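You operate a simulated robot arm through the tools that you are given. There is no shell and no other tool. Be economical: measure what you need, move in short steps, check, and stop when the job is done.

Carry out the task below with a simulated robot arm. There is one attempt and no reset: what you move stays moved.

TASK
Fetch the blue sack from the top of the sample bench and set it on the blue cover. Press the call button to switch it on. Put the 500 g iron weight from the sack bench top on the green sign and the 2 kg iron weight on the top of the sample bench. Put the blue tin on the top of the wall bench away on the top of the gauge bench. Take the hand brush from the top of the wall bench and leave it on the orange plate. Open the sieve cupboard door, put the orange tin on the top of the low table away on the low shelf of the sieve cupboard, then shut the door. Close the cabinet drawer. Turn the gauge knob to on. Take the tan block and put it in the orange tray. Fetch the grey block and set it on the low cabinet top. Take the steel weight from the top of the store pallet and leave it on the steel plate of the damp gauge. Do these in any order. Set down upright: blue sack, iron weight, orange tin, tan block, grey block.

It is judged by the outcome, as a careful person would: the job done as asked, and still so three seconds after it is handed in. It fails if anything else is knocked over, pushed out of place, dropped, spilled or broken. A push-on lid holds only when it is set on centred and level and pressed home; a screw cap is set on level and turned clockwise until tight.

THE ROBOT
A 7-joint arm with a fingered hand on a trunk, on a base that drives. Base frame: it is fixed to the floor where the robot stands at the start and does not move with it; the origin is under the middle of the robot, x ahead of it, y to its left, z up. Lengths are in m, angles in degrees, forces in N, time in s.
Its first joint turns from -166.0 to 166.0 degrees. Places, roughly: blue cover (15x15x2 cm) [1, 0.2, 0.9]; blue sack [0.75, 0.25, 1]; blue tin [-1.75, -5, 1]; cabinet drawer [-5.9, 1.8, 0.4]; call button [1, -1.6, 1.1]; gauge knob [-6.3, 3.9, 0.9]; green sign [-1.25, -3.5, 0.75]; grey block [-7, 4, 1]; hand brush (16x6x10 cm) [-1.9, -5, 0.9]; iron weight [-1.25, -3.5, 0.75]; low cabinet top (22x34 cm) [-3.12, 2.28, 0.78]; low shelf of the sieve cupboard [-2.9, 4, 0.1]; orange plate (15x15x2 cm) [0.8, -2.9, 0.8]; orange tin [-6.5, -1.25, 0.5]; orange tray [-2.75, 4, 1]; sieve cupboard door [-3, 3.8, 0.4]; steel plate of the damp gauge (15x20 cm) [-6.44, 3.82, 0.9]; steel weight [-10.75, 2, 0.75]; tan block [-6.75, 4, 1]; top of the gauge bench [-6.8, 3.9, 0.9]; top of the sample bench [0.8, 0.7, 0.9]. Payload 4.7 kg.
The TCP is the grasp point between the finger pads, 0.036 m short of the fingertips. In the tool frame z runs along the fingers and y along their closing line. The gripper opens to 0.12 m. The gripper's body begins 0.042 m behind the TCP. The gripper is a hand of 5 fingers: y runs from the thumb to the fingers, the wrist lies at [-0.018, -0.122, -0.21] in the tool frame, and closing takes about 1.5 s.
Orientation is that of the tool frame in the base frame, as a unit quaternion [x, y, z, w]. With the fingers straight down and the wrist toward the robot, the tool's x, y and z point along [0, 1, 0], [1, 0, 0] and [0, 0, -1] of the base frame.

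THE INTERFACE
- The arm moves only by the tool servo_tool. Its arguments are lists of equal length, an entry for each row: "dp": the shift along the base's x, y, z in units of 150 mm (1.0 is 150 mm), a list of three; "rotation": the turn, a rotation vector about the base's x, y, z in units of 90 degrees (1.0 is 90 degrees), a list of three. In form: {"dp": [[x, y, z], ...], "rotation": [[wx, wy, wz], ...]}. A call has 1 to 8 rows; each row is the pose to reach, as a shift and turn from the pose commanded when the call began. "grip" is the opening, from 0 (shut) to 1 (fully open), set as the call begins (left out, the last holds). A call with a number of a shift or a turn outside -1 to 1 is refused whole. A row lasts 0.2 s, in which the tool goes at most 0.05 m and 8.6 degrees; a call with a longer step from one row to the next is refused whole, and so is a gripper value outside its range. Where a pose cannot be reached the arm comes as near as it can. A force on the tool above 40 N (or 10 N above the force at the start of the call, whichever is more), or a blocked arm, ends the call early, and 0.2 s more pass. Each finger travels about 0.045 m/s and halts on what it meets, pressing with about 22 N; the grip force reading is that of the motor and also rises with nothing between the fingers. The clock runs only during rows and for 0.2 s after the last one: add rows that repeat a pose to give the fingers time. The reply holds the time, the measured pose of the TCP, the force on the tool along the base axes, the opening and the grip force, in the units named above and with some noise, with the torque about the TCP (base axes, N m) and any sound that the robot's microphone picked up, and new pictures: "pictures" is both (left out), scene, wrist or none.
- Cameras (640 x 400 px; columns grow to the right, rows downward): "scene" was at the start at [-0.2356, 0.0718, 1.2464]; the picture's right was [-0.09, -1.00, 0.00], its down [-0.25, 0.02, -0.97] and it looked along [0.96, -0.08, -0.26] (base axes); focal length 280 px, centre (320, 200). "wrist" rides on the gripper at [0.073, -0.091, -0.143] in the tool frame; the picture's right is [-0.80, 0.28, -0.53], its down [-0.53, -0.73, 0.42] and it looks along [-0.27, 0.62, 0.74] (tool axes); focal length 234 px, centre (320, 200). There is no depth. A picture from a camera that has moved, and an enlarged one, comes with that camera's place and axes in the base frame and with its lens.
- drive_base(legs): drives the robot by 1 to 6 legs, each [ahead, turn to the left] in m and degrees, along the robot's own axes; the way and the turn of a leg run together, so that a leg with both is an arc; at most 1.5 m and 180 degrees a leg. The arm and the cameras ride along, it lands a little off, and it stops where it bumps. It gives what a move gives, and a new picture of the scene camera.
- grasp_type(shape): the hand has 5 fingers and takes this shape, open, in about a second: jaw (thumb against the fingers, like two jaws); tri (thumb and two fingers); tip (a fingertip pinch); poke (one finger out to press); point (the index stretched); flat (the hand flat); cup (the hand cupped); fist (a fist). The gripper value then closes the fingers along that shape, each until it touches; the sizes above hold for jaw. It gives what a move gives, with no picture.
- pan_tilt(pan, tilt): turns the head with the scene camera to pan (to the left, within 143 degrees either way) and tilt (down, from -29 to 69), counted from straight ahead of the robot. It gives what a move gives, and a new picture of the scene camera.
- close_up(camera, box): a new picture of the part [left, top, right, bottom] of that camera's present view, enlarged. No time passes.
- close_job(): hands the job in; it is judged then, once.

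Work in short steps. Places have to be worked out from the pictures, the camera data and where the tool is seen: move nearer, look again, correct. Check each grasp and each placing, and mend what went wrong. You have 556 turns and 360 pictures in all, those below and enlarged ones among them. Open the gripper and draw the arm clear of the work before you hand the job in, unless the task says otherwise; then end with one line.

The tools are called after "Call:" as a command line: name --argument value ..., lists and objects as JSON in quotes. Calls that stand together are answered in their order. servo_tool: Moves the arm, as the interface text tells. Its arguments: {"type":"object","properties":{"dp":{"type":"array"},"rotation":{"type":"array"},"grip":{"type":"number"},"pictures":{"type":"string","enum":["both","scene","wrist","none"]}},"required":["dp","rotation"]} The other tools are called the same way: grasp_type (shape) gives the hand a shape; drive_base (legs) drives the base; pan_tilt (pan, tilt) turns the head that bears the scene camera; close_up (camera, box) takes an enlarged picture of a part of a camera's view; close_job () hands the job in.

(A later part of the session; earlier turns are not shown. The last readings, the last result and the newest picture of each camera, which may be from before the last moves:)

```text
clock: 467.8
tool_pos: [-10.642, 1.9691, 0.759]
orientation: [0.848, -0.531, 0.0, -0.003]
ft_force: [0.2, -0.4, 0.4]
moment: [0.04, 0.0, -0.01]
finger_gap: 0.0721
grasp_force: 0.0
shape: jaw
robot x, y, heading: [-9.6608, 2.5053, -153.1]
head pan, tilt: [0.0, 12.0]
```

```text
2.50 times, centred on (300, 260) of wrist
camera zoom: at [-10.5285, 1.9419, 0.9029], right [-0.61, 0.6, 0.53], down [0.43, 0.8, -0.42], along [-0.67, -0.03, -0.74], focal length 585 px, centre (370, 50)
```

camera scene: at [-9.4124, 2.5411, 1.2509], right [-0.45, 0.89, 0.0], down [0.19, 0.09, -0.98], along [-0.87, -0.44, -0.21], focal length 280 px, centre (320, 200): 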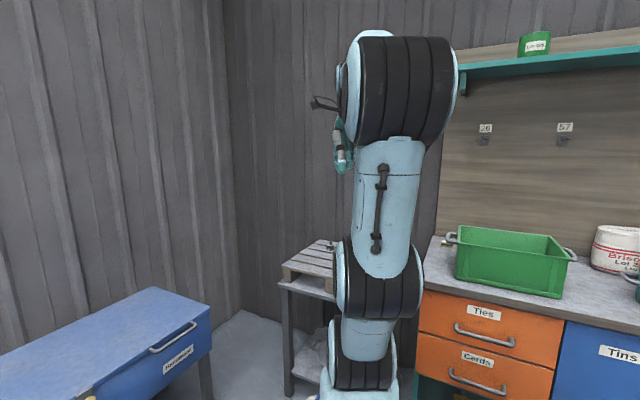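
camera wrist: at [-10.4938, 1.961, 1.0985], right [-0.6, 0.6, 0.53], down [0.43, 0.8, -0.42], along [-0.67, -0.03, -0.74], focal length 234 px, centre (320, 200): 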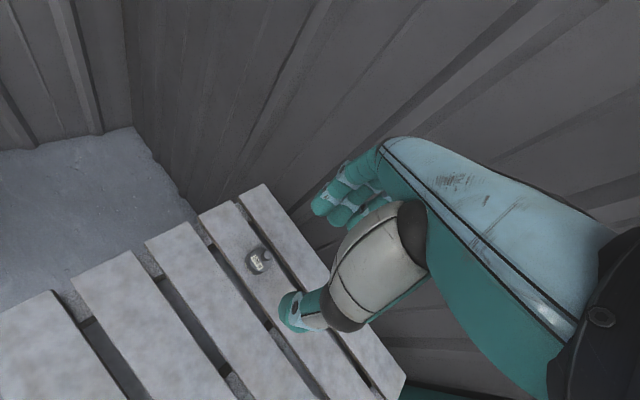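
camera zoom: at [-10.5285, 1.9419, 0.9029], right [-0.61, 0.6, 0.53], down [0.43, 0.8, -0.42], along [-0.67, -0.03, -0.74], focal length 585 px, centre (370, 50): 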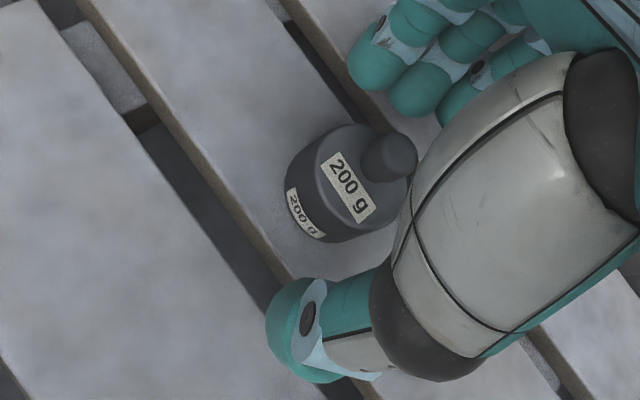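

Call:
servo_tool --dp '[[0, 0, -0.03], [0, 0, -0.03], [0, 0, -0.03], [0, 0, -0.03], [0, 0, -0.03], [0, 0, -0.03]]' --rotation '[[0, 0, 0], [0, 0, 0], [0, 0, 0], [0, 0, 0], [0, 0, 0], [0, 0, 0]]' --grip 0 --pictures "none"

Call:
servo_tool --dp '[[0, 0, 0.15], [0, 0, 0.4], [0, 0, 0.7], [0, 0, 0.95]]' --rotation '[[0, 0, 0], [0, 0, 0], [0, 0, 0], [0, 0, 0]]' --pictures "wrist"

```text
clock: 469.2
tool_pos: [-10.6422, 1.9689, 0.7561]
orientation: [0.848, -0.53, 0.0, -0.004]
ft_force: [1.8, 0.3, 2.6]
moment: [0.01, -0.05, -0.01]
finger_gap: 0.0307
grasp_force: 22.3
shape: jaw
robot x, y, heading: [-9.6608, 2.506, -152.7]
head pan, tilt: [0.0, 12.0]
```

```text
clock: 470.2
tool_pos: [-10.6432, 1.9678, 0.8986]
orientation: [0.848, -0.53, 0.001, -0.005]
ft_force: [0.4, -0.2, -1.2]
moment: [-0.02, 0.01, 0.02]
finger_gap: 0.0252
grasp_force: 22.1
shape: jaw
robot x, y, heading: [-9.6647, 2.504, -152.9]
head pan, tilt: [0.0, 12.0]
camera wrist: at [-10.5292, 1.9416, 1.0411], right [-0.61, 0.6, 0.53], down [0.43, 0.8, -0.42], along [-0.67, -0.03, -0.74], focal length 234 px, centre (320, 200)
```

wrist: 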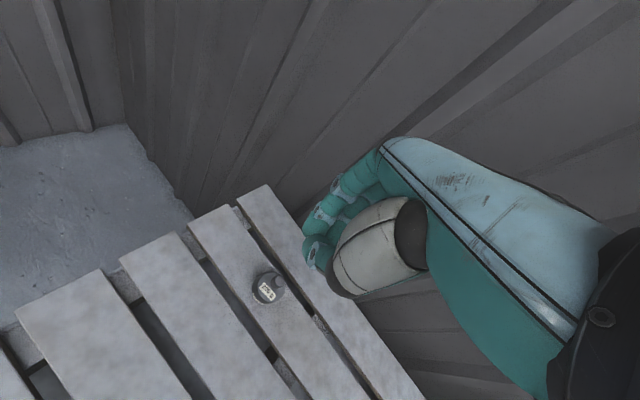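

It slipped out, and the weight is still upright on the slat at about (-10.64, 1.981). I was ~1 cm off-axis and a bit high, so I'll retry lower and centred.

Call:
servo_tool --dp '[[0.01, 0.09, 0], [0.01, 0.09, -0.3], [0.01, 0.09, -0.6], [0.01, 0.09, -0.8]]' --rotation '[[0, 0, 0], [0, 0, 0], [0, 0, 0], [0, 0, 0]]' --grip 0.6 --pictures "none"

Call:
close_up --camera "wrist" --box '[220, 180, 380, 340]'

```text
clock: 471.2
tool_pos: [-10.6433, 1.9837, 0.7795]
orientation: [0.848, -0.53, 0.0, -0.003]
ft_force: [0.1, 0.1, 1.9]
moment: [0.05, 0.03, -0.04]
finger_gap: 0.0713
grasp_force: 0.0
shape: jaw
robot x, y, heading: [-9.6606, 2.5057, -152.9]
head pan, tilt: [0.0, 12.0]
```

```text
2.50 times, centred on (300, 260) of wrist
camera zoom: at [-10.5285, 1.9567, 0.9209], right [-0.6, 0.6, 0.53], down [0.43, 0.8, -0.42], along [-0.67, -0.03, -0.74], focal length 585 px, centre (370, 50)
```

zoom: 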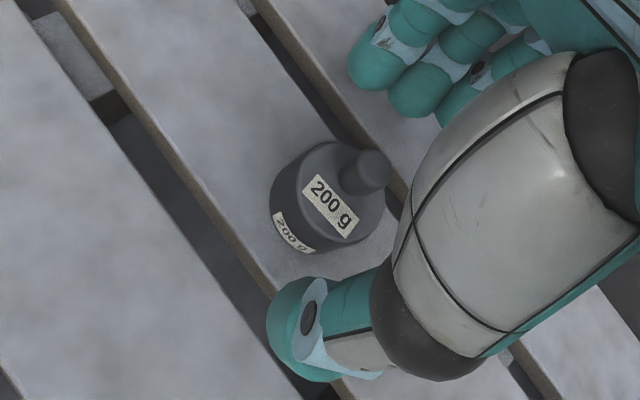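

Call:
servo_tool --dp '[[0.015, -0.04, -0.08], [0.015, -0.04, -0.16], [0.015, -0.04, -0.2], [0.015, -0.04, -0.24], [0.015, -0.04, -0.27]]' --rotation '[[0, 0, 0], [0, 0, 0], [0, 0, 0], [0, 0, 0], [0, 0, 0]]' --pictures "none"

```text
clock: 472.4
tool_pos: [-10.6386, 1.9763, 0.7386]
orientation: [0.847, -0.531, -0.001, -0.003]
ft_force: [0.1, 1.5, 3.7]
moment: [-0.03, 0.12, -0.02]
finger_gap: 0.0715
grasp_force: 0.1
shape: jaw
robot x, y, heading: [-9.6584, 2.5054, -153.3]
head pan, tilt: [0.0, 12.0]
```

Light contact at z 0.739. I'll raise 2 mm and close.

Call:
servo_tool --dp '[[0, 0, 0.015], [0, 0, 0.015], [0, 0, 0.015], [0, 0, 0.015], [0, 0, 0.015], [0, 0, 0.015]]' --rotation '[[0, 0, 0], [0, 0, 0], [0, 0, 0], [0, 0, 0], [0, 0, 0], [0, 0, 0]]' --grip 0 --pictures "none"

Call:
servo_tool --dp '[[0, 0, 0.1], [0, 0, 0.2], [0, 0, 0.35], [0, 0, 0.5]]' --rotation '[[0, 0, 0], [0, 0, 0], [0, 0, 0], [0, 0, 0]]' --pictures "wrist"

```text
clock: 473.8
tool_pos: [-10.6372, 1.9749, 0.74]
orientation: [0.847, -0.531, 0.001, -0.005]
ft_force: [-0.6, -1.3, 0.5]
moment: [-0.02, 0.06, 0.05]
finger_gap: 0.0221
grasp_force: 21.8
shape: jaw
robot x, y, heading: [-9.6604, 2.5074, -153.1]
head pan, tilt: [0.0, 12.0]
```

```text
clock: 474.8
tool_pos: [-10.639, 1.9765, 0.8156]
orientation: [0.848, -0.53, 0.0, -0.004]
ft_force: [1.3, 0.8, -2.4]
moment: [-0.06, -0.07, -0.02]
finger_gap: 0.0218
grasp_force: 21.7
shape: jaw
robot x, y, heading: [-9.6583, 2.503, -152.8]
head pan, tilt: [0.0, 12.0]
camera wrist: at [-10.526, 1.9492, 0.9577], right [-0.61, 0.6, 0.53], down [0.43, 0.8, -0.42], along [-0.67, -0.03, -0.74], focal length 234 px, centre (320, 200)
```

wrist: 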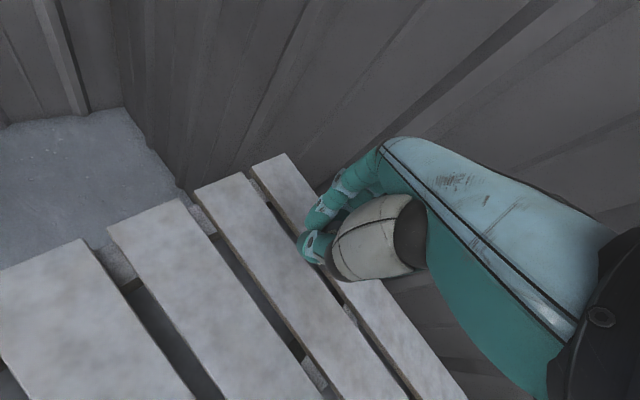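

Call:
close_up --camera "wrist" --box '[270, 180, 370, 290]'

```text
3.64 times, centred on (320, 235) of wrist
camera zoom: at [-10.526, 1.9492, 0.9577], right [-0.61, 0.6, 0.53], down [0.43, 0.8, -0.42], along [-0.67, -0.03, -0.74], focal length 852 px, centre (320, 73)
```

zoom: 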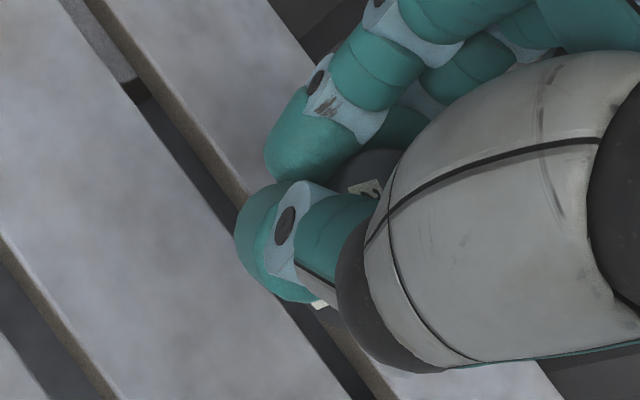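

The weight is held between thumb and the outer fingers. I'll raise, tuck, and drive back to the gauge bench.

Call:
servo_tool --dp '[[0, 0, 0.3], [0, 0, 0.6], [0.1, 0.05, 0.9], [0.3, 0.15, 1]]' --rotation '[[0, 0, 0], [0, 0, 0], [0, 0, 0], [0, 0, 0]]' --pictures "none"

Call:
servo_tool --dp '[[0.25, 0.12, 0.2], [0.5, 0.24, 0.4], [0.75, 0.36, 0.6], [1, 0.5, 0.8]]' --rotation '[[0, 0, 0], [0, 0, 0], [0, 0, 0], [0, 0, 0]]' --pictures "none"

Call:
servo_tool --dp '[[0.25, 0.12, 0], [0.5, 0.24, 0], [0.75, 0.36, 0], [1, 0.5, 0]]' --rotation '[[0, 0, 0], [0, 0, 0], [0, 0, 0], [0, 0, 0]]' --pictures "wrist"

Call:
drive_base --legs '[[-0.3, 0], [0, 157], [1.2, 0], [1.2, 0]]'

```text
clock: 475.8
tool_pos: [-10.5929, 1.9994, 0.9654]
orientation: [0.848, -0.53, 0.001, -0.005]
ft_force: [1.0, -0.3, -4.7]
moment: [-0.01, -0.07, 0.02]
finger_gap: 0.0215
grasp_force: 22.2
shape: jaw
robot x, y, heading: [-9.6569, 2.5047, -152.9]
head pan, tilt: [0.0, 12.0]
```

```text
refused: row 1 steps farther than a row can; nothing moved
```

```text
clock: 476.8
tool_pos: [-10.4442, 2.0749, 0.9625]
orientation: [0.848, -0.53, 0.001, -0.004]
ft_force: [-0.2, -0.3, -4.3]
moment: [-0.05, -0.05, 0.0]
finger_gap: 0.0216
grasp_force: 21.8
shape: jaw
robot x, y, heading: [-9.6571, 2.5051, -152.9]
head pan, tilt: [0.0, 12.0]
camera wrist: at [-10.3297, 2.0481, 1.1064], right [-0.61, 0.6, 0.53], down [0.43, 0.8, -0.42], along [-0.67, -0.03, -0.74], focal length 234 px, centre (320, 200)
```

wrist: 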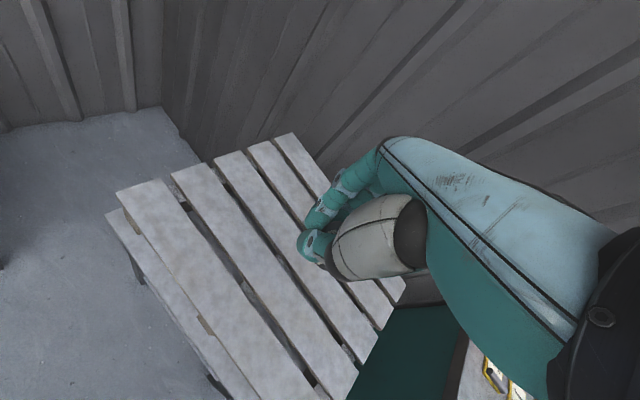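

```text
clock: 496.9
tool_pos: [-6.0915, 2.9882, 0.9654]
orientation: [0.687, 0.727, -0.004, -0.001]
ft_force: [-0.1, 0.3, -2.4]
moment: [0.04, -0.01, -0.01]
finger_gap: 0.0208
grasp_force: 21.9
shape: jaw
robot x, y, heading: [-6.9794, 2.8952, 4.6]
head pan, tilt: [0.0, 12.0]
camera scene: at [-7.2194, 2.9527, 1.2509], right [0.08, -1.0, 0.0], down [-0.21, -0.02, -0.98], along [0.98, 0.07, -0.21], focal length 280 px, centre (320, 200)
```

scene: 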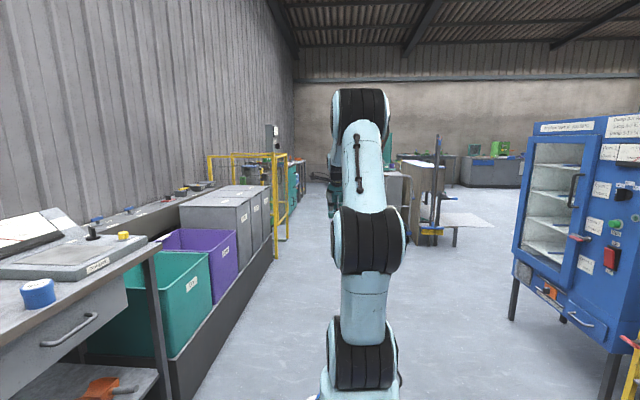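

I must raise and tuck the hand before turning toward the bench.

Call:
servo_tool --dp '[[-0.2, 0, 0.25], [-0.4, 0, 0.5], [-0.6, 0, 0.75], [-0.8, 0, 0.95]]' --rotation '[[0, 0, 0], [0, 0, 0], [0, 0, 0], [0, 0, 0]]' --pictures "none"

Call:
servo_tool --dp '[[-0.2, -0.1, 0.2], [-0.4, -0.2, 0.4], [-0.6, -0.3, 0.6], [-0.8, -0.4, 0.7]]' --rotation '[[0, 0, 0], [0, 0, 0], [0, 0, 0], [0, 0, 0]]' --pictures "none"

```text
clock: 497.9
tool_pos: [-6.2132, 2.9888, 1.1056]
orientation: [0.687, 0.727, -0.004, -0.002]
ft_force: [0.1, 0.5, -3.2]
moment: [0.06, 0.08, 0.01]
finger_gap: 0.0209
grasp_force: 22.0
shape: jaw
robot x, y, heading: [-6.9752, 2.8931, 4.4]
head pan, tilt: [0.0, 12.0]
```

```text
clock: 498.9
tool_pos: [-6.3327, 2.9276, 1.2105]
orientation: [0.687, 0.727, -0.004, -0.002]
ft_force: [0.3, -0.9, -3.5]
moment: [0.04, 0.05, -0.01]
finger_gap: 0.021
grasp_force: 21.8
shape: jaw
robot x, y, heading: [-6.9766, 2.89, 4.5]
head pan, tilt: [0.0, 12.0]
```

Call:
drive_base --legs '[[0.43, 0], [0, 85.5]]'

Call:
servo_tool --dp '[[0, 0, 0]]' --rotation '[[0, 0, 0]]' --pictures "wrist"

```text
clock: 505.1
tool_pos: [-6.5383, 3.5728, 1.2129]
orientation: [0.012, 1.0, -0.004, 0.001]
ft_force: [-0.4, 0.2, -2.2]
moment: [-0.03, -0.01, -0.02]
finger_gap: 0.0209
grasp_force: 22.2
shape: jaw
robot x, y, heading: [-6.5567, 2.9242, 89.7]
head pan, tilt: [0.0, 12.0]
camera scene: at [-6.6353, 2.689, 1.2509], right [1.0, 0.0, 0.0], down [0.0, -0.21, -0.98], along [0.0, 0.98, -0.21], focal length 280 px, centre (320, 200)
```

scene: 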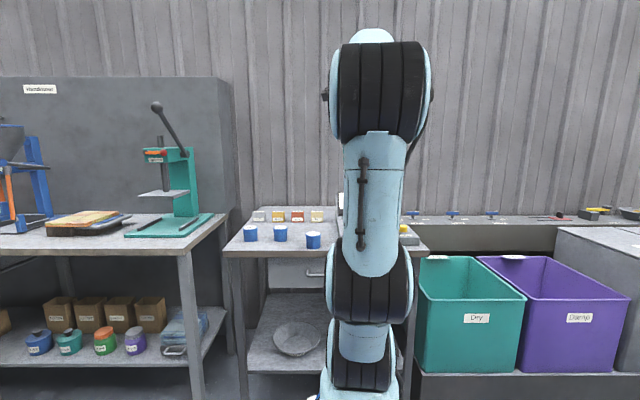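

```text
clock: 505.5
tool_pos: [-6.5393, 3.5727, 1.212]
orientation: [0.012, 1.0, -0.005, 0.002]
ft_force: [0.3, 0.0, -2.2]
moment: [-0.02, 0.01, 0.0]
finger_gap: 0.0206
grasp_force: 22.3
shape: jaw
robot x, y, heading: [-6.5521, 2.9251, 89.9]
head pan, tilt: [0.0, 12.0]
camera wrist: at [-6.614, 3.4834, 1.3542], right [0.81, 0.27, 0.53], down [0.52, -0.75, -0.42], along [0.28, 0.61, -0.74], focal length 234 px, centre (320, 200)
```

wrist: 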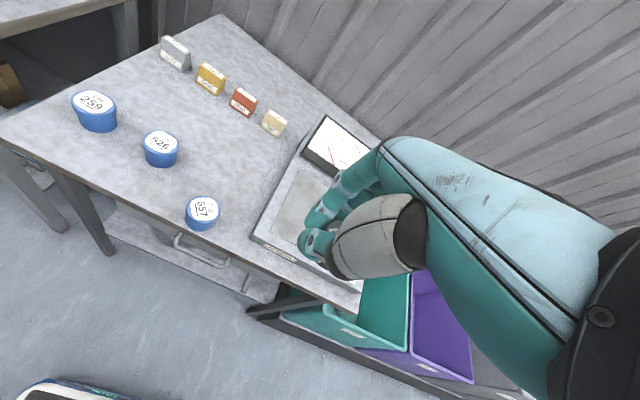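

I'll carry the weight over the steel plate's centre (about (-6.45, 3.80)) and lower.

Call:
servo_tool --dp '[[0.1, 0.28, 0], [0.2, 0.56, 0], [0.3, 0.84, 0], [0.42, 0.99, -0.15]]' --rotation '[[0, 0, 0], [0, 0, 0], [0, 0, 0], [0, 0, 0]]' --pictures "none"

Call:
servo_tool --dp '[[0.04, 0.2, -0.2], [0.04, 0.52, -0.3], [0.04, 0.52, -0.6], [0.04, 0.52, -0.9]]' --rotation '[[0, 0, 0], [0, 0, 0], [0, 0, 0], [0, 0, 0]]' --pictures "wrist"

```text
clock: 506.5
tool_pos: [-6.4765, 3.7202, 1.1886]
orientation: [0.011, 1.0, -0.004, 0.001]
ft_force: [-0.3, -1.1, -0.9]
moment: [0.0, 0.0, 0.0]
finger_gap: 0.0206
grasp_force: 21.6
shape: jaw
robot x, y, heading: [-6.5556, 2.9221, 89.5]
head pan, tilt: [0.0, 12.0]
```

```text
refused: row 2 steps farther than a row can; nothing moved
```

Call:
servo_tool --dp '[[0.04, 0.2, -0.2], [0.04, 0.45, -0.4], [0.04, 0.52, -0.7], [0.04, 0.52, -0.98]]' --rotation '[[0, 0, 0], [0, 0, 0], [0, 0, 0], [0, 0, 0]]' --pictures "wrist"

```text
clock: 507.5
tool_pos: [-6.4682, 3.797, 1.0414]
orientation: [0.011, 1.0, -0.003, 0.001]
ft_force: [-0.1, -0.8, -0.8]
moment: [0.0, 0.01, -0.01]
finger_gap: 0.0206
grasp_force: 22.0
shape: jaw
robot x, y, heading: [-6.5573, 2.9237, 89.8]
head pan, tilt: [0.0, 12.0]
camera wrist: at [-6.544, 3.7071, 1.184], right [0.81, 0.26, 0.53], down [0.52, -0.75, -0.42], along [0.28, 0.61, -0.74], focal length 234 px, centre (320, 200)
```

wrist: 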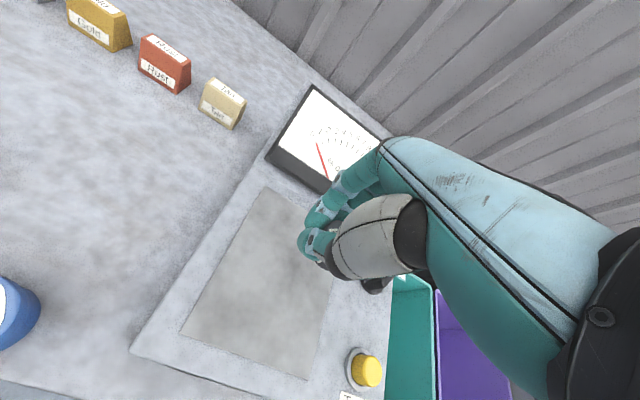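

Call:
servo_tool --dp '[[0.05, 0, -0.25], [0.05, 0, -0.5], [0.05, 0, -0.65], [0.05, 0, -0.72], [0.05, 0, -0.78]]' --rotation '[[0, 0, 0], [0, 0, 0], [0, 0, 0], [0, 0, 0], [0, 0, 0]]' --pictures "wrist"

```text
clock: 508.7
tool_pos: [-6.4627, 3.8007, 0.9326]
orientation: [0.011, 1.0, 0.004, 0.002]
ft_force: [0.2, 4.3, 33.1]
moment: [1.1, -0.23, 0.01]
finger_gap: 0.0214
grasp_force: 22.5
shape: jaw
robot x, y, heading: [-6.5559, 2.9215, 89.6]
head pan, tilt: [0.0, 12.0]
camera wrist: at [-6.538, 3.7092, 1.074], right [0.81, 0.26, 0.53], down [0.52, -0.74, -0.43], along [0.28, 0.62, -0.73], focal length 234 px, centre (320, 200)
```

wrist: 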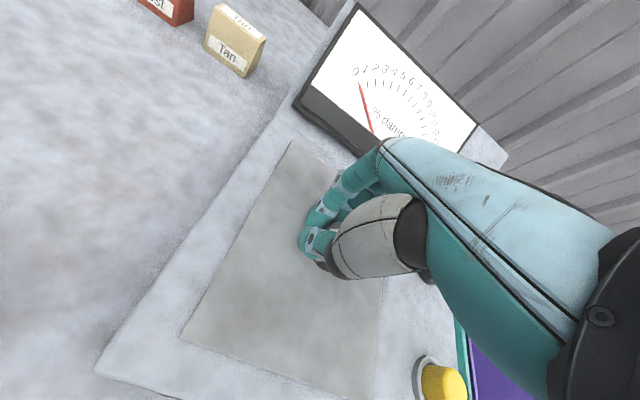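

Contact. I'll ease up slightly and release.

Call:
servo_tool --dp '[[0, 0, 0.03], [0, 0, 0.03]]' --rotation '[[0, 0, 0], [0, 0, 0]]' --pictures "none"

Call:
servo_tool --dp '[[0, 0, 0], [0, 0, 0], [0, 0, 0], [0, 0, 0], [0, 0, 0]]' --rotation '[[0, 0, 0], [0, 0, 0], [0, 0, 0], [0, 0, 0], [0, 0, 0]]' --grip 0.6 --pictures "none"

Call:
servo_tool --dp '[[0, 0, 0.2], [0, 0, 0.5], [0, -0.1, 0.8], [0, -0.2, 0.98]]' --rotation '[[0, 0, 0], [0, 0, 0], [0, 0, 0], [0, 0, 0]]' --pictures "wrist"

```text
clock: 509.3
tool_pos: [-6.4624, 3.799, 0.9324]
orientation: [0.012, 1.0, -0.001, 0.002]
ft_force: [-0.7, 8.3, 36.3]
moment: [1.44, -0.22, 0.07]
finger_gap: 0.0224
grasp_force: 21.7
shape: jaw
robot x, y, heading: [-6.5539, 2.9271, 89.6]
head pan, tilt: [0.0, 12.0]
```

```text
clock: 510.5
tool_pos: [-6.4624, 3.7991, 0.9344]
orientation: [0.012, 1.0, -0.001, 0.002]
ft_force: [2.4, -1.3, 45.8]
moment: [0.02, 0.17, -0.04]
finger_gap: 0.0569
grasp_force: 0.1
shape: jaw
robot x, y, heading: [-6.5554, 2.9269, 90.0]
head pan, tilt: [0.0, 12.0]
```

```text
clock: 511.5
tool_pos: [-6.4604, 3.7693, 1.0745]
orientation: [0.011, 1.0, -0.006, 0.0]
ft_force: [0.3, 0.6, -0.9]
moment: [-0.05, 0.04, -0.01]
finger_gap: 0.0716
grasp_force: 0.1
shape: jaw
robot x, y, heading: [-6.555, 2.923, 89.7]
head pan, tilt: [0.0, 12.0]
camera wrist: at [-6.5356, 3.6807, 1.218], right [0.81, 0.27, 0.52], down [0.52, -0.75, -0.42], along [0.28, 0.61, -0.74], focal length 234 px, centre (320, 200)
```

wrist: 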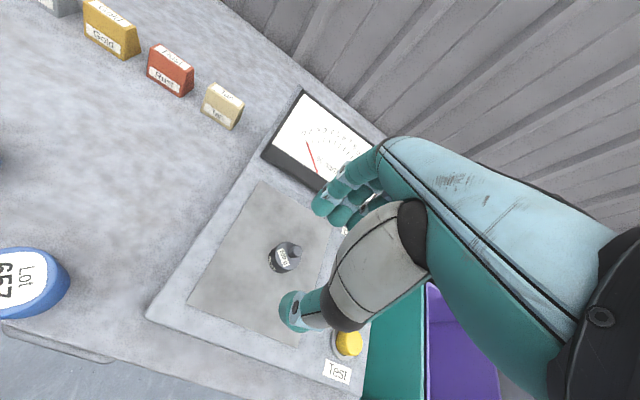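

The steel weight stands on the plate. Next the tan block; a close look.

Call:
close_up --camera "wrist" --box '[30, 0, 270, 150]'

```text
2.67 times, centred on (150, 75) of wrist
camera zoom: at [-6.5356, 3.6807, 1.218], right [0.81, 0.27, 0.52], down [0.52, -0.75, -0.42], along [0.28, 0.61, -0.74], focal length 624 px, centre (773, 533)
```

zoom: 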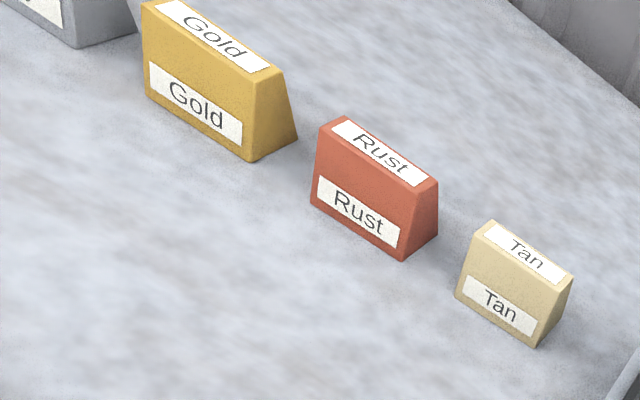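

Tan block: x -6.675 to -6.615, y 4.00–4.04, top ~0.91, with sloped front/back but upright ends. I'll turn the hand -90° to grip it by its ends, with the thumb on the Rust side.

Call:
servo_tool --dp '[[-0.1, 0, 0.2], [-0.2, 0, 0.4], [-0.3, 0.1, 0.5], [-0.45, 0.2, 0.5], [-0.6, 0.3, 0.5], [-0.75, 0.45, 0.5], [-0.9, 0.6, 0.5], [-0.99, 0.75, 0.5]]' --rotation '[[0, 0, -0.09], [0, 0, -0.18], [0, 0, -0.27], [0, 0, -0.36], [0, 0, -0.45], [0, 0, -0.54], [0, 0, -0.63], [0, 0, -0.72]]' --grip 0.66 --pictures "none"

Call:
servo_tool --dp '[[-0.05, 0.2, 0], [-0.1, 0.4, 0], [-0.15, 0.6, -0.1], [-0.2, 0.9, -0.2]]' --rotation '[[0, 0, -0.09], [0, 0, -0.18], [0, 0, -0.27], [0, 0, -0.27]]' --pictures "wrist"

```text
clock: 513.3
tool_pos: [-6.611, 3.8786, 1.1527]
orientation: [0.547, 0.837, -0.003, -0.002]
ft_force: [0.5, -0.7, 1.8]
moment: [0.02, 0.02, -0.03]
finger_gap: 0.0791
grasp_force: 0.0
shape: jaw
robot x, y, heading: [-6.557, 2.9265, 89.6]
head pan, tilt: [0.0, 12.0]
```

```text
clock: 514.3
tool_pos: [-6.6285, 3.9672, 1.0893]
orientation: [0.71, 0.704, -0.004, -0.001]
ft_force: [0.0, 0.7, -3.0]
moment: [-0.04, -0.01, -0.03]
finger_gap: 0.0789
grasp_force: 0.0
shape: jaw
out of reach, approached as far as the arm can: row 3, 4
robot x, y, heading: [-6.5557, 2.9272, 89.7]
head pan, tilt: [0.0, 12.0]
camera wrist: at [-6.7176, 4.0406, 1.2319], right [0.28, -0.8, 0.53], down [-0.74, -0.53, -0.42], along [0.61, -0.27, -0.74], focal length 234 px, centre (320, 200)
```

wrist: 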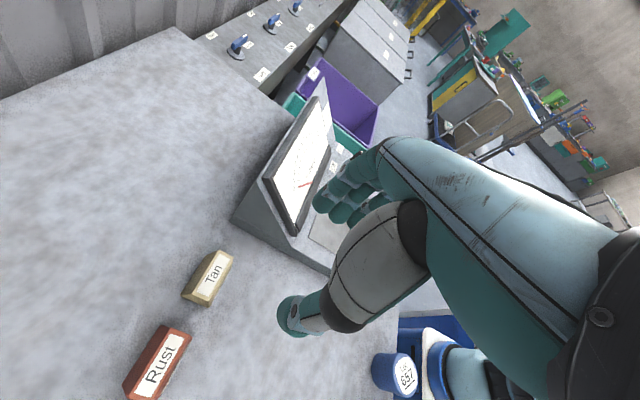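

Slightly out of reach. I'll pull the hand back 5 cm in y, then drive 8 cm closer.

Call:
servo_tool --dp '[[0, -0.2, 0], [0, -0.4, 0]]' --rotation '[[0, 0, 0], [0, 0, 0]]' --pictures "none"

Call:
drive_base --legs '[[0.1, 0]]'

Call:
servo_tool --dp '[[0, 0, -0.15]]' --rotation '[[0, 0, 0]]' --pictures "wrist"

```text
clock: 514.9
tool_pos: [-6.6269, 3.9077, 1.086]
orientation: [0.71, 0.705, -0.004, -0.001]
ft_force: [0.1, 1.5, -1.7]
moment: [-0.02, 0.02, -0.01]
finger_gap: 0.0791
grasp_force: 0.0
shape: jaw
robot x, y, heading: [-6.5593, 2.9283, 89.7]
head pan, tilt: [0.0, 12.0]
```

```text
clock: 516.0
tool_pos: [-6.6271, 4.0088, 1.0888]
orientation: [0.709, 0.706, -0.003, -0.002]
ft_force: [0.0, 0.2, -0.5]
moment: [-0.01, -0.01, 0.01]
finger_gap: 0.0789
grasp_force: 0.2
shape: jaw
robot x, y, heading: [-6.5568, 3.0297, 89.8]
head pan, tilt: [0.0, 12.0]
camera scene: at [-6.6347, 2.7902, 1.2509], right [1.0, 0.0, 0.0], down [0.0, -0.21, -0.98], along [0.0, 0.98, -0.21], focal length 280 px, centre (320, 200)
```

scene: 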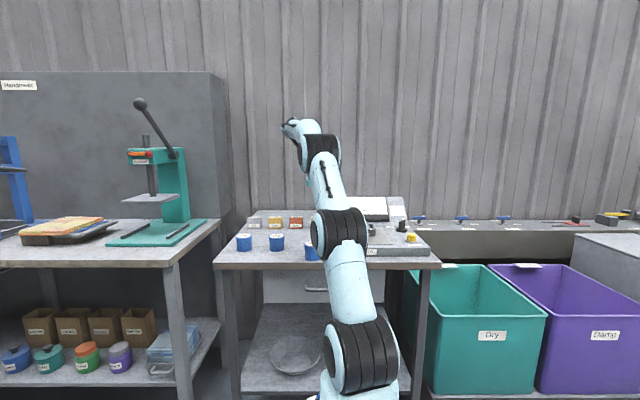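

```text
clock: 516.4
tool_pos: [-6.6273, 4.0093, 1.0659]
orientation: [0.71, 0.705, -0.002, -0.002]
ft_force: [-0.1, 0.3, -0.5]
moment: [-0.02, 0.01, 0.0]
finger_gap: 0.0789
grasp_force: 0.1
shape: jaw
robot x, y, heading: [-6.5544, 3.0247, 89.8]
head pan, tilt: [0.0, 12.0]
camera wrist: at [-6.7173, 4.0814, 1.2083], right [0.28, -0.8, 0.53], down [-0.74, -0.53, -0.42], along [0.61, -0.27, -0.74], focal length 234 px, centre (320, 200)
```

wrist: 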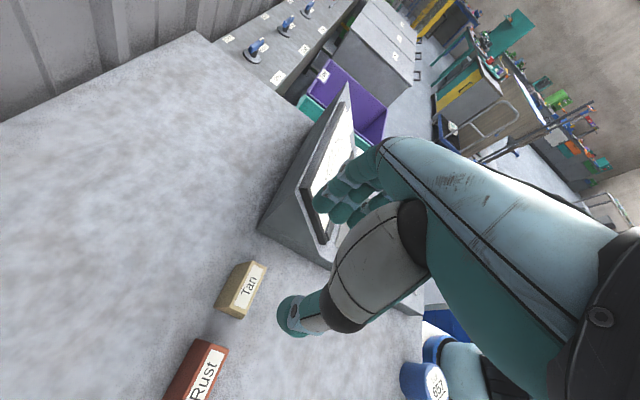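

Call:
servo_tool --dp '[[-0.09, 0.04, -0.1], [-0.09, 0.04, -0.35], [-0.09, 0.04, -0.6]]' --rotation '[[0, 0, 0], [0, 0, 0], [0, 0, 0]]' --pictures "none"

Call:
close_up --camera "wrist" --box '[200, 160, 400, 340]'

```text
clock: 517.2
tool_pos: [-6.6421, 4.014, 0.9762]
orientation: [0.709, 0.705, -0.003, -0.002]
ft_force: [-0.5, -0.1, 0.8]
moment: [0.05, 0.01, 0.0]
finger_gap: 0.079
grasp_force: 0.0
shape: jaw
robot x, y, heading: [-6.5548, 3.0265, 89.5]
head pan, tilt: [0.0, 12.0]
```

```text
2.22 times, centred on (300, 250) of wrist
camera zoom: at [-6.7311, 4.0862, 1.1187], right [0.28, -0.8, 0.52], down [-0.74, -0.53, -0.42], along [0.61, -0.27, -0.74], focal length 520 px, centre (364, 89)
```

zoom: 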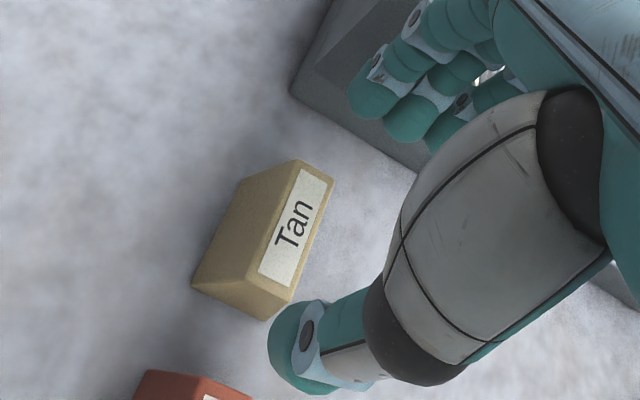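

Call:
servo_tool --dp '[[0, 0.015, -0.12], [0, 0.015, -0.24], [0, 0.015, -0.36], [0, 0.015, -0.42]]' --rotation '[[0, 0, 0], [0, 0, 0], [0, 0, 0], [0, 0, 0]]' --pictures "none"

Call:
close_up --camera "wrist" --box '[200, 160, 400, 340]'

```text
clock: 518.2
tool_pos: [-6.6401, 4.0172, 0.9119]
orientation: [0.71, 0.704, -0.004, -0.002]
ft_force: [0.3, 0.4, 0.3]
moment: [0.04, 0.0, 0.02]
finger_gap: 0.0788
grasp_force: 0.1
shape: jaw
robot x, y, heading: [-6.5559, 3.027, 89.7]
head pan, tilt: [0.0, 12.0]
```

```text
2.22 times, centred on (300, 250) of wrist
camera zoom: at [-6.7299, 4.0895, 1.0544], right [0.28, -0.8, 0.53], down [-0.74, -0.53, -0.42], along [0.61, -0.27, -0.74], focal length 520 px, centre (364, 89)
```

zoom: 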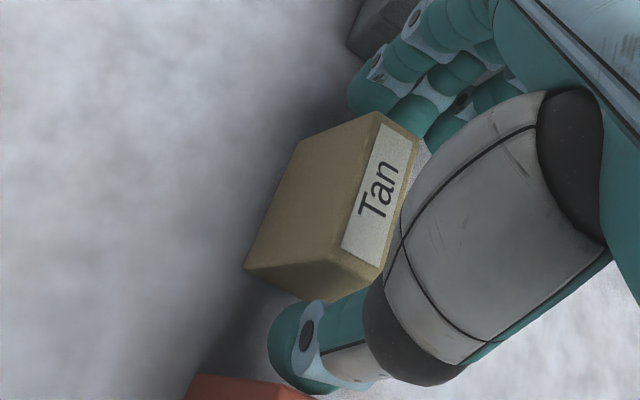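

Call:
servo_tool --dp '[[0, 0.05, 0], [0, 0.05, 0], [0, 0.05, 0], [0, 0.05, 0], [0, 0.05, 0], [0, 0.05, 0]]' --rotation '[[0, 0, 0], [0, 0, 0], [0, 0, 0], [0, 0, 0], [0, 0, 0], [0, 0, 0]]' --grip 0 --pictures "none"

Call:
servo_tool --dp '[[0, 0, 0.15], [0, 0, 0.35], [0, 0, 0.6], [0, -0.05, 0.9]]' --rotation '[[0, 0, 0], [0, 0, 0], [0, 0, 0], [0, 0, 0]]' --pictures "wrist"

```text
clock: 519.6
tool_pos: [-6.641, 4.0244, 0.9118]
orientation: [0.709, 0.706, -0.004, -0.001]
ft_force: [-0.7, -0.3, 0.3]
moment: [-0.02, -0.01, 0.05]
finger_gap: 0.0547
grasp_force: 21.8
shape: jaw
robot x, y, heading: [-6.5578, 3.0287, 89.7]
head pan, tilt: [0.0, 12.0]
```

```text
clock: 520.6
tool_pos: [-6.6396, 4.0148, 1.0486]
orientation: [0.709, 0.705, -0.005, 0.0]
ft_force: [0.5, 0.8, -1.7]
moment: [-0.04, -0.03, -0.01]
finger_gap: 0.0551
grasp_force: 22.3
shape: jaw
robot x, y, heading: [-6.5548, 3.029, 89.9]
head pan, tilt: [0.0, 12.0]
camera wrist: at [-6.7294, 4.0878, 1.1899], right [0.28, -0.8, 0.53], down [-0.74, -0.53, -0.42], along [0.61, -0.27, -0.74], focal length 234 px, centre (320, 200)
```

wrist: 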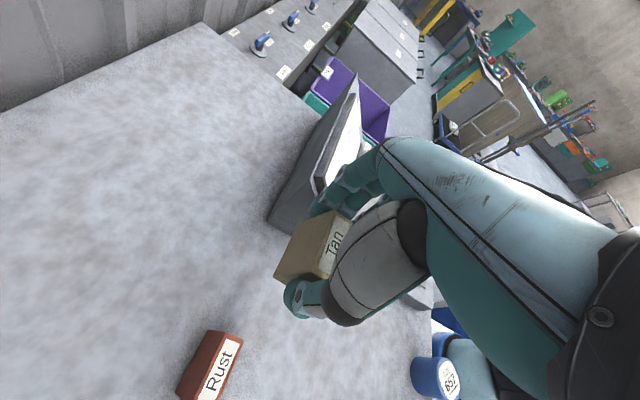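

The block is held. I'll raise, retract and rotate the hand back for travel.

Call:
servo_tool --dp '[[0, -0.1, 0.2], [0, -0.25, 0.4], [0, -0.4, 0.6], [0, -0.55, 0.8], [0, -0.7, 0.9], [0, -0.85, 0.9], [0, -0.95, 0.9], [0, -0.98, 0.9]]' --rotation '[[0, 0, 0.09], [0, 0, 0.18], [0, 0, 0.27], [0, 0, 0.36], [0, 0, 0.45], [0, 0, 0.54], [0, 0, 0.63], [0, 0, 0.72]]' --pictures "none"

Call:
servo_tool --dp '[[0.1, -0.2, 0.05], [0.2, -0.4, 0.1], [0.3, -0.6, 0.15], [0.4, -0.8, 0.2], [0.5, -0.95, 0.2]]' --rotation '[[0, 0, 0.09], [0, 0, 0.18], [0, 0, 0.27], [0, 0, 0.27], [0, 0, 0.27]]' --pictures "none"

```text
clock: 522.4
tool_pos: [-6.6403, 3.8705, 1.1832]
orientation: [0.219, 0.976, -0.004, 0.001]
ft_force: [-0.1, 0.9, -1.1]
moment: [-0.01, -0.03, 0.0]
finger_gap: 0.0545
grasp_force: 22.4
shape: jaw
robot x, y, heading: [-6.5575, 3.0266, 89.6]
head pan, tilt: [0.0, 12.0]
```

```text
clock: 523.6
tool_pos: [-6.5656, 3.7266, 1.212]
orientation: [0.011, 1.0, -0.003, 0.001]
ft_force: [0.1, 1.2, -1.1]
moment: [-0.05, 0.02, 0.0]
finger_gap: 0.0549
grasp_force: 22.1
shape: jaw
robot x, y, heading: [-6.5535, 3.0263, 89.6]
head pan, tilt: [0.0, 12.0]
```

Call:
drive_base --legs '[[-0.2, 0], [0, -90]]'

```text
clock: 529.0
tool_pos: [-5.8564, 2.8575, 1.2121]
orientation: [0.706, 0.708, -0.003, -0.001]
ft_force: [-0.3, -0.2, -0.2]
moment: [0.0, 0.01, 0.0]
finger_gap: 0.0541
grasp_force: 22.3
shape: jaw
robot x, y, heading: [-6.5534, 2.827, 1.2]
head pan, tilt: [0.0, 12.0]
camera scene: at [-6.7928, 2.9028, 1.2509], right [0.02, -1.0, 0.0], down [-0.21, 0.0, -0.98], along [0.98, 0.02, -0.21], focal length 280 px, centre (320, 200)
```

scene: 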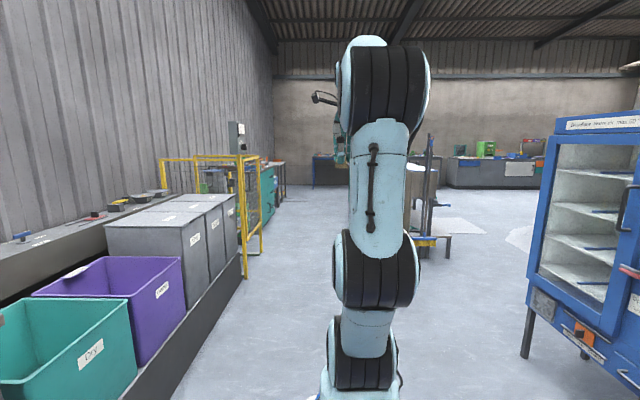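

Call:
drive_base --legs '[[0, 2], [1.2, 0], [1.2, 0]]'

Call:
pan_tilt --pan 30 --tilt 15

```text
clock: 541.3
tool_pos: [-3.4324, 3.0753, 1.2121]
orientation: [0.685, 0.728, -0.004, -0.001]
ft_force: [-0.2, -0.1, -0.7]
moment: [0.01, -0.02, 0.0]
finger_gap: 0.0546
grasp_force: 22.3
shape: jaw
robot x, y, heading: [-4.1253, 3.0028, 4.7]
head pan, tilt: [0.0, 12.0]
camera scene: at [-4.3705, 3.0673, 1.2509], right [0.08, -1.0, 0.0], down [-0.21, -0.02, -0.98], along [0.97, 0.08, -0.21], focal length 280 px, centre (320, 200)
```

scene: 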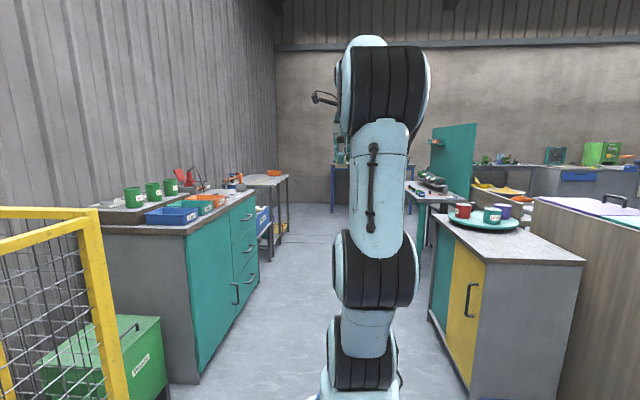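

```text
clock: 542.2
tool_pos: [-3.4326, 3.075, 1.2121]
orientation: [0.685, 0.729, -0.003, -0.001]
ft_force: [0.7, 0.1, -0.4]
moment: [0.01, -0.01, -0.04]
finger_gap: 0.0543
grasp_force: 21.6
shape: jaw
robot x, y, heading: [-4.1322, 3.0079, 4.4]
head pan, tilt: [30.0, 15.0]
camera scene: at [-4.3864, 3.1128, 1.246], right [0.57, -0.82, 0.0], down [-0.21, -0.15, -0.97], along [0.8, 0.55, -0.26], focal length 280 px, centre (320, 200)
```

scene: 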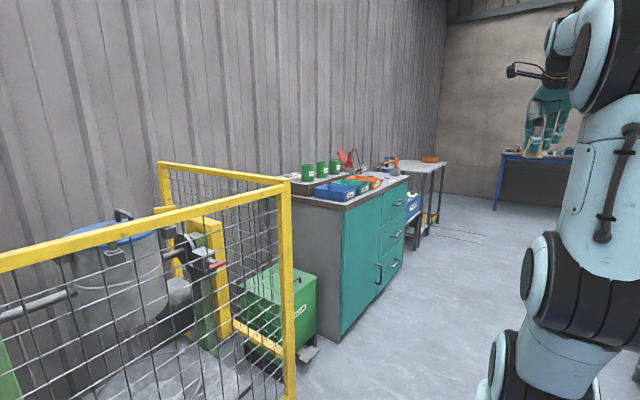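

Call:
close_up --camera "scene" --box '[270, 140, 450, 350]'

```text
1.90 times, centred on (360, 245) of scene
camera zoom: at [-4.3864, 3.1128, 1.246], right [0.57, -0.82, 0.0], down [-0.21, -0.15, -0.97], along [0.8, 0.55, -0.26], focal length 534 px, centre (244, 114)
```

zoom: 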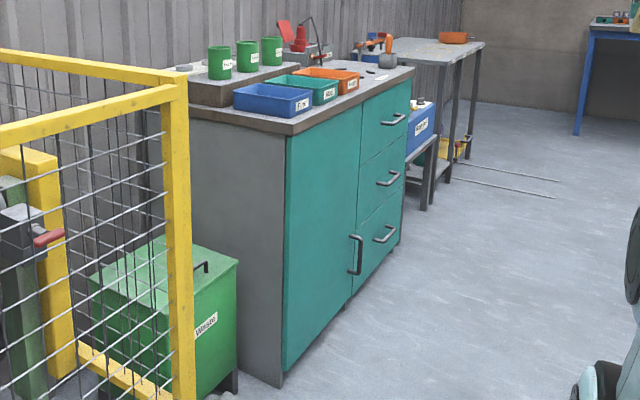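

The cupboard front is at y≈3.80 (x -3.17 to -2.06), the low cabinet front at y≈2.42. I'll drive in and face the cupboard.

Call:
drive_base --legs '[[0, -2.5], [1.36, 0], [0, 88]]'

Call:
servo_tool --dp '[[0, 0, 0]]' --rotation '[[0, 0, 0]]' --pictures "wrist"

```text
clock: 553.0
tool_pos: [-2.8222, 3.7502, 1.2117]
orientation: [0.005, 1.0, -0.003, 0.002]
ft_force: [0.3, 0.0, -0.7]
moment: [0.01, -0.04, 0.03]
finger_gap: 0.0539
grasp_force: 22.2
shape: jaw
robot x, y, heading: [-2.8061, 3.0473, 90.5]
head pan, tilt: [30.0, 15.0]
camera scene: at [-2.9281, 2.8004, 1.246], right [0.86, 0.51, 0.0], down [0.13, -0.22, -0.97], along [-0.49, 0.83, -0.26], focal length 280 px, centre (320, 200)
```

scene: 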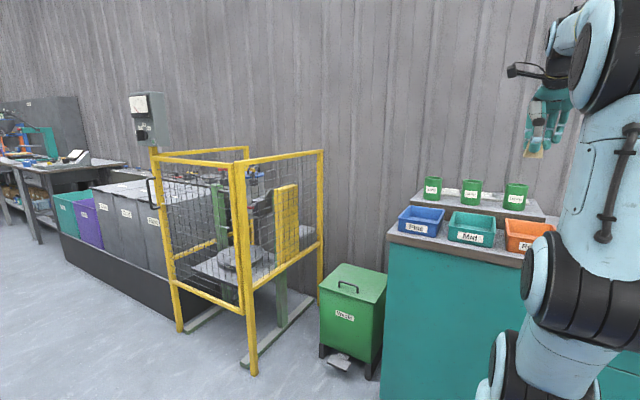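

```text
clock: 553.4
tool_pos: [-2.8229, 3.7504, 1.2125]
orientation: [0.006, 1.0, -0.003, 0.002]
ft_force: [0.1, -0.7, -0.8]
moment: [0.0, 0.01, 0.02]
finger_gap: 0.054
grasp_force: 22.2
shape: jaw
robot x, y, heading: [-2.8041, 3.0486, 90.4]
head pan, tilt: [30.0, 15.0]
camera wrist: at [-2.8961, 3.6599, 1.3554], right [0.81, 0.27, 0.53], down [0.52, -0.74, -0.42], along [0.28, 0.61, -0.74], focal length 234 px, centre (320, 200)
```

wrist: 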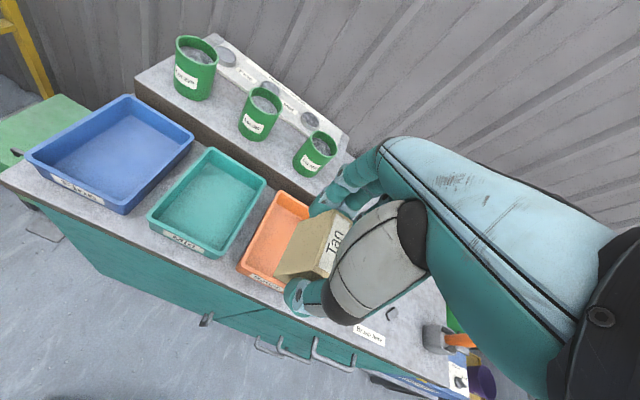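

The orange tray is centred at about (-2.765, 3.90). I'll move over it and lower.

Call:
servo_tool --dp '[[0.1, 0.25, 0], [0.2, 0.5, 0], [0.3, 0.75, 0], [0.38, 0.98, -0.1]]' --rotation '[[0, 0, 0], [0, 0, 0], [0, 0, 0], [0, 0, 0]]' --pictures "none"

Call:
servo_tool --dp '[[0, 0, -0.3], [0, 0, -0.6], [0, 0, -0.9]]' --rotation '[[0, 0, 0], [0, 0, 0], [0, 0, 0]]' --pictures "wrist"

```text
clock: 554.4
tool_pos: [-2.7645, 3.8948, 1.1989]
orientation: [0.007, 1.0, -0.002, 0.001]
ft_force: [0.0, 0.3, 0.3]
moment: [0.05, 0.0, 0.0]
finger_gap: 0.054
grasp_force: 21.9
shape: jaw
robot x, y, heading: [-2.8042, 3.0489, 90.4]
head pan, tilt: [30.0, 15.0]
```

```text
clock: 555.2
tool_pos: [-2.7627, 3.8977, 1.0642]
orientation: [0.006, 1.0, -0.003, 0.002]
ft_force: [0.0, 0.1, 0.2]
moment: [-0.01, -0.02, 0.0]
finger_gap: 0.0539
grasp_force: 22.1
shape: jaw
robot x, y, heading: [-2.8031, 3.0506, 90.5]
head pan, tilt: [30.0, 15.0]
camera wrist: at [-2.8362, 3.8072, 1.2059], right [0.81, 0.27, 0.53], down [0.53, -0.74, -0.42], along [0.28, 0.61, -0.74], focal length 234 px, centre (320, 200)
```

wrist: 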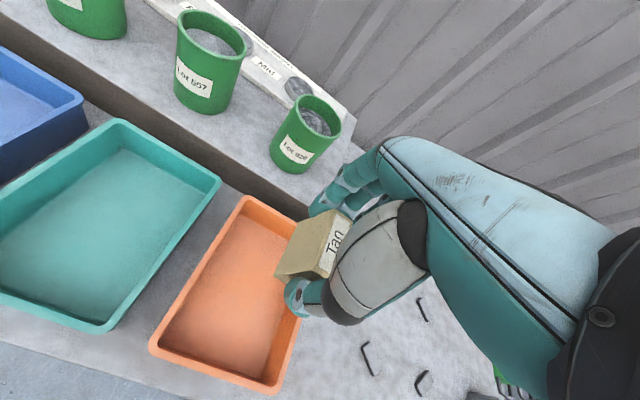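

Call:
servo_tool --dp '[[0, -0.08, -0.25], [0, -0.08, -0.5], [0, -0.08, -0.75], [0, -0.08, -0.98]]' --rotation '[[0, 0, 0], [0, 0, 0], [0, 0, 0], [0, 0, 0]]' --pictures "none"

Call:
servo_tool --dp '[[0, 0, -0.05], [0, 0, -0.1], [0, 0, -0.14], [0, 0, -0.18]]' --rotation '[[0, 0, 0], [0, 0, 0], [0, 0, 0], [0, 0, 0]]' --pictures "wrist"

```text
clock: 556.2
tool_pos: [-2.7657, 3.8858, 0.9159]
orientation: [0.006, 1.0, -0.003, 0.001]
ft_force: [-0.3, -1.1, 1.1]
moment: [0.04, -0.03, -0.02]
finger_gap: 0.0541
grasp_force: 22.0
shape: jaw
robot x, y, heading: [-2.8007, 3.0522, 90.4]
head pan, tilt: [30.0, 15.0]
```

```text
clock: 557.1
tool_pos: [-2.7649, 3.8874, 0.9019]
orientation: [0.007, 1.0, 0.004, 0.002]
ft_force: [0.0, -0.6, 9.0]
moment: [-0.06, 0.01, 0.03]
finger_gap: 0.0521
grasp_force: 22.3
shape: jaw
robot x, y, heading: [-2.8091, 3.0481, 90.3]
head pan, tilt: [30.0, 15.0]
stopped in row 4: the force on the tool passed its limit at 47 N (the readings are from after the stop); the commanded pose is now the measured one
camera wrist: at [-2.8392, 3.7956, 1.0426], right [0.81, 0.26, 0.53], down [0.52, -0.74, -0.43], along [0.28, 0.62, -0.73], focal length 234 px, centre (320, 200)
```

wrist: 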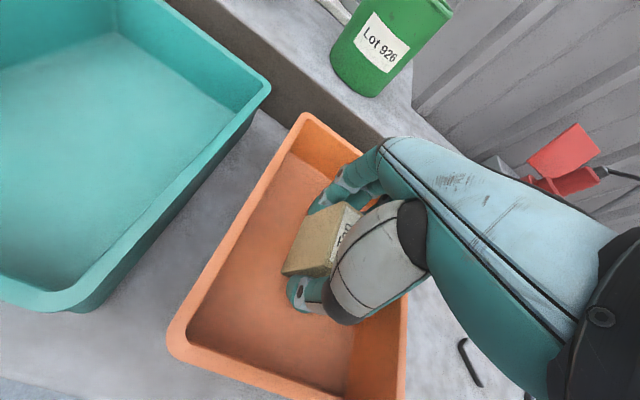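

It's on the tray floor. I'll open moderately and rise.

Call:
servo_tool --dp '[[0, 0, 0], [0, 0, 0], [0, 0, 0], [0, 0, 0]]' --rotation '[[0, 0, 0], [0, 0, 0], [0, 0, 0], [0, 0, 0]]' --grip 0.65 --pictures "none"

Call:
servo_tool --dp '[[0, 0, 0.2], [0, 0, 0.5], [0, 0, 0.8], [0, 0, 0.98]]' --rotation '[[0, 0, 0], [0, 0, 0], [0, 0, 0], [0, 0, 0]]' --pictures "wrist"

```text
clock: 558.1
tool_pos: [-2.7661, 3.8884, 0.9008]
orientation: [0.007, 1.0, 0.004, 0.002]
ft_force: [0.2, 5.6, 21.4]
moment: [-0.69, 0.09, 0.0]
finger_gap: 0.0716
grasp_force: 0.1
shape: jaw
robot x, y, heading: [-2.8057, 3.0527, 90.5]
head pan, tilt: [30.0, 15.0]
```

```text
clock: 559.1
tool_pos: [-2.7658, 3.8857, 1.0477]
orientation: [0.005, 1.0, 0.001, 0.002]
ft_force: [0.7, 1.0, -1.2]
moment: [0.01, 0.05, -0.02]
finger_gap: 0.0778
grasp_force: 0.1
shape: jaw
robot x, y, heading: [-2.8032, 3.0527, 90.7]
head pan, tilt: [30.0, 15.0]
camera wrist: at [-2.8389, 3.795, 1.1877], right [0.81, 0.27, 0.53], down [0.52, -0.74, -0.43], along [0.28, 0.62, -0.73], focal length 234 px, centre (320, 200)
```

wrist: 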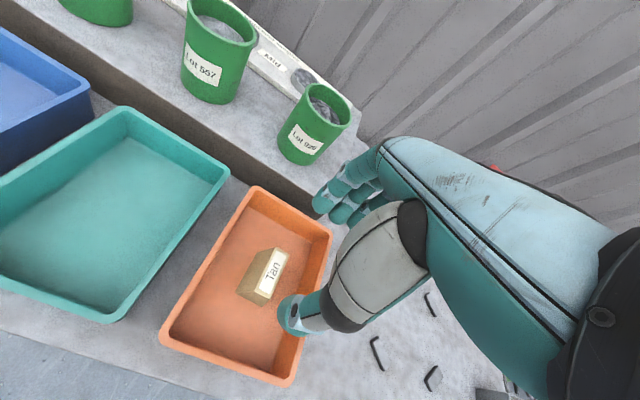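

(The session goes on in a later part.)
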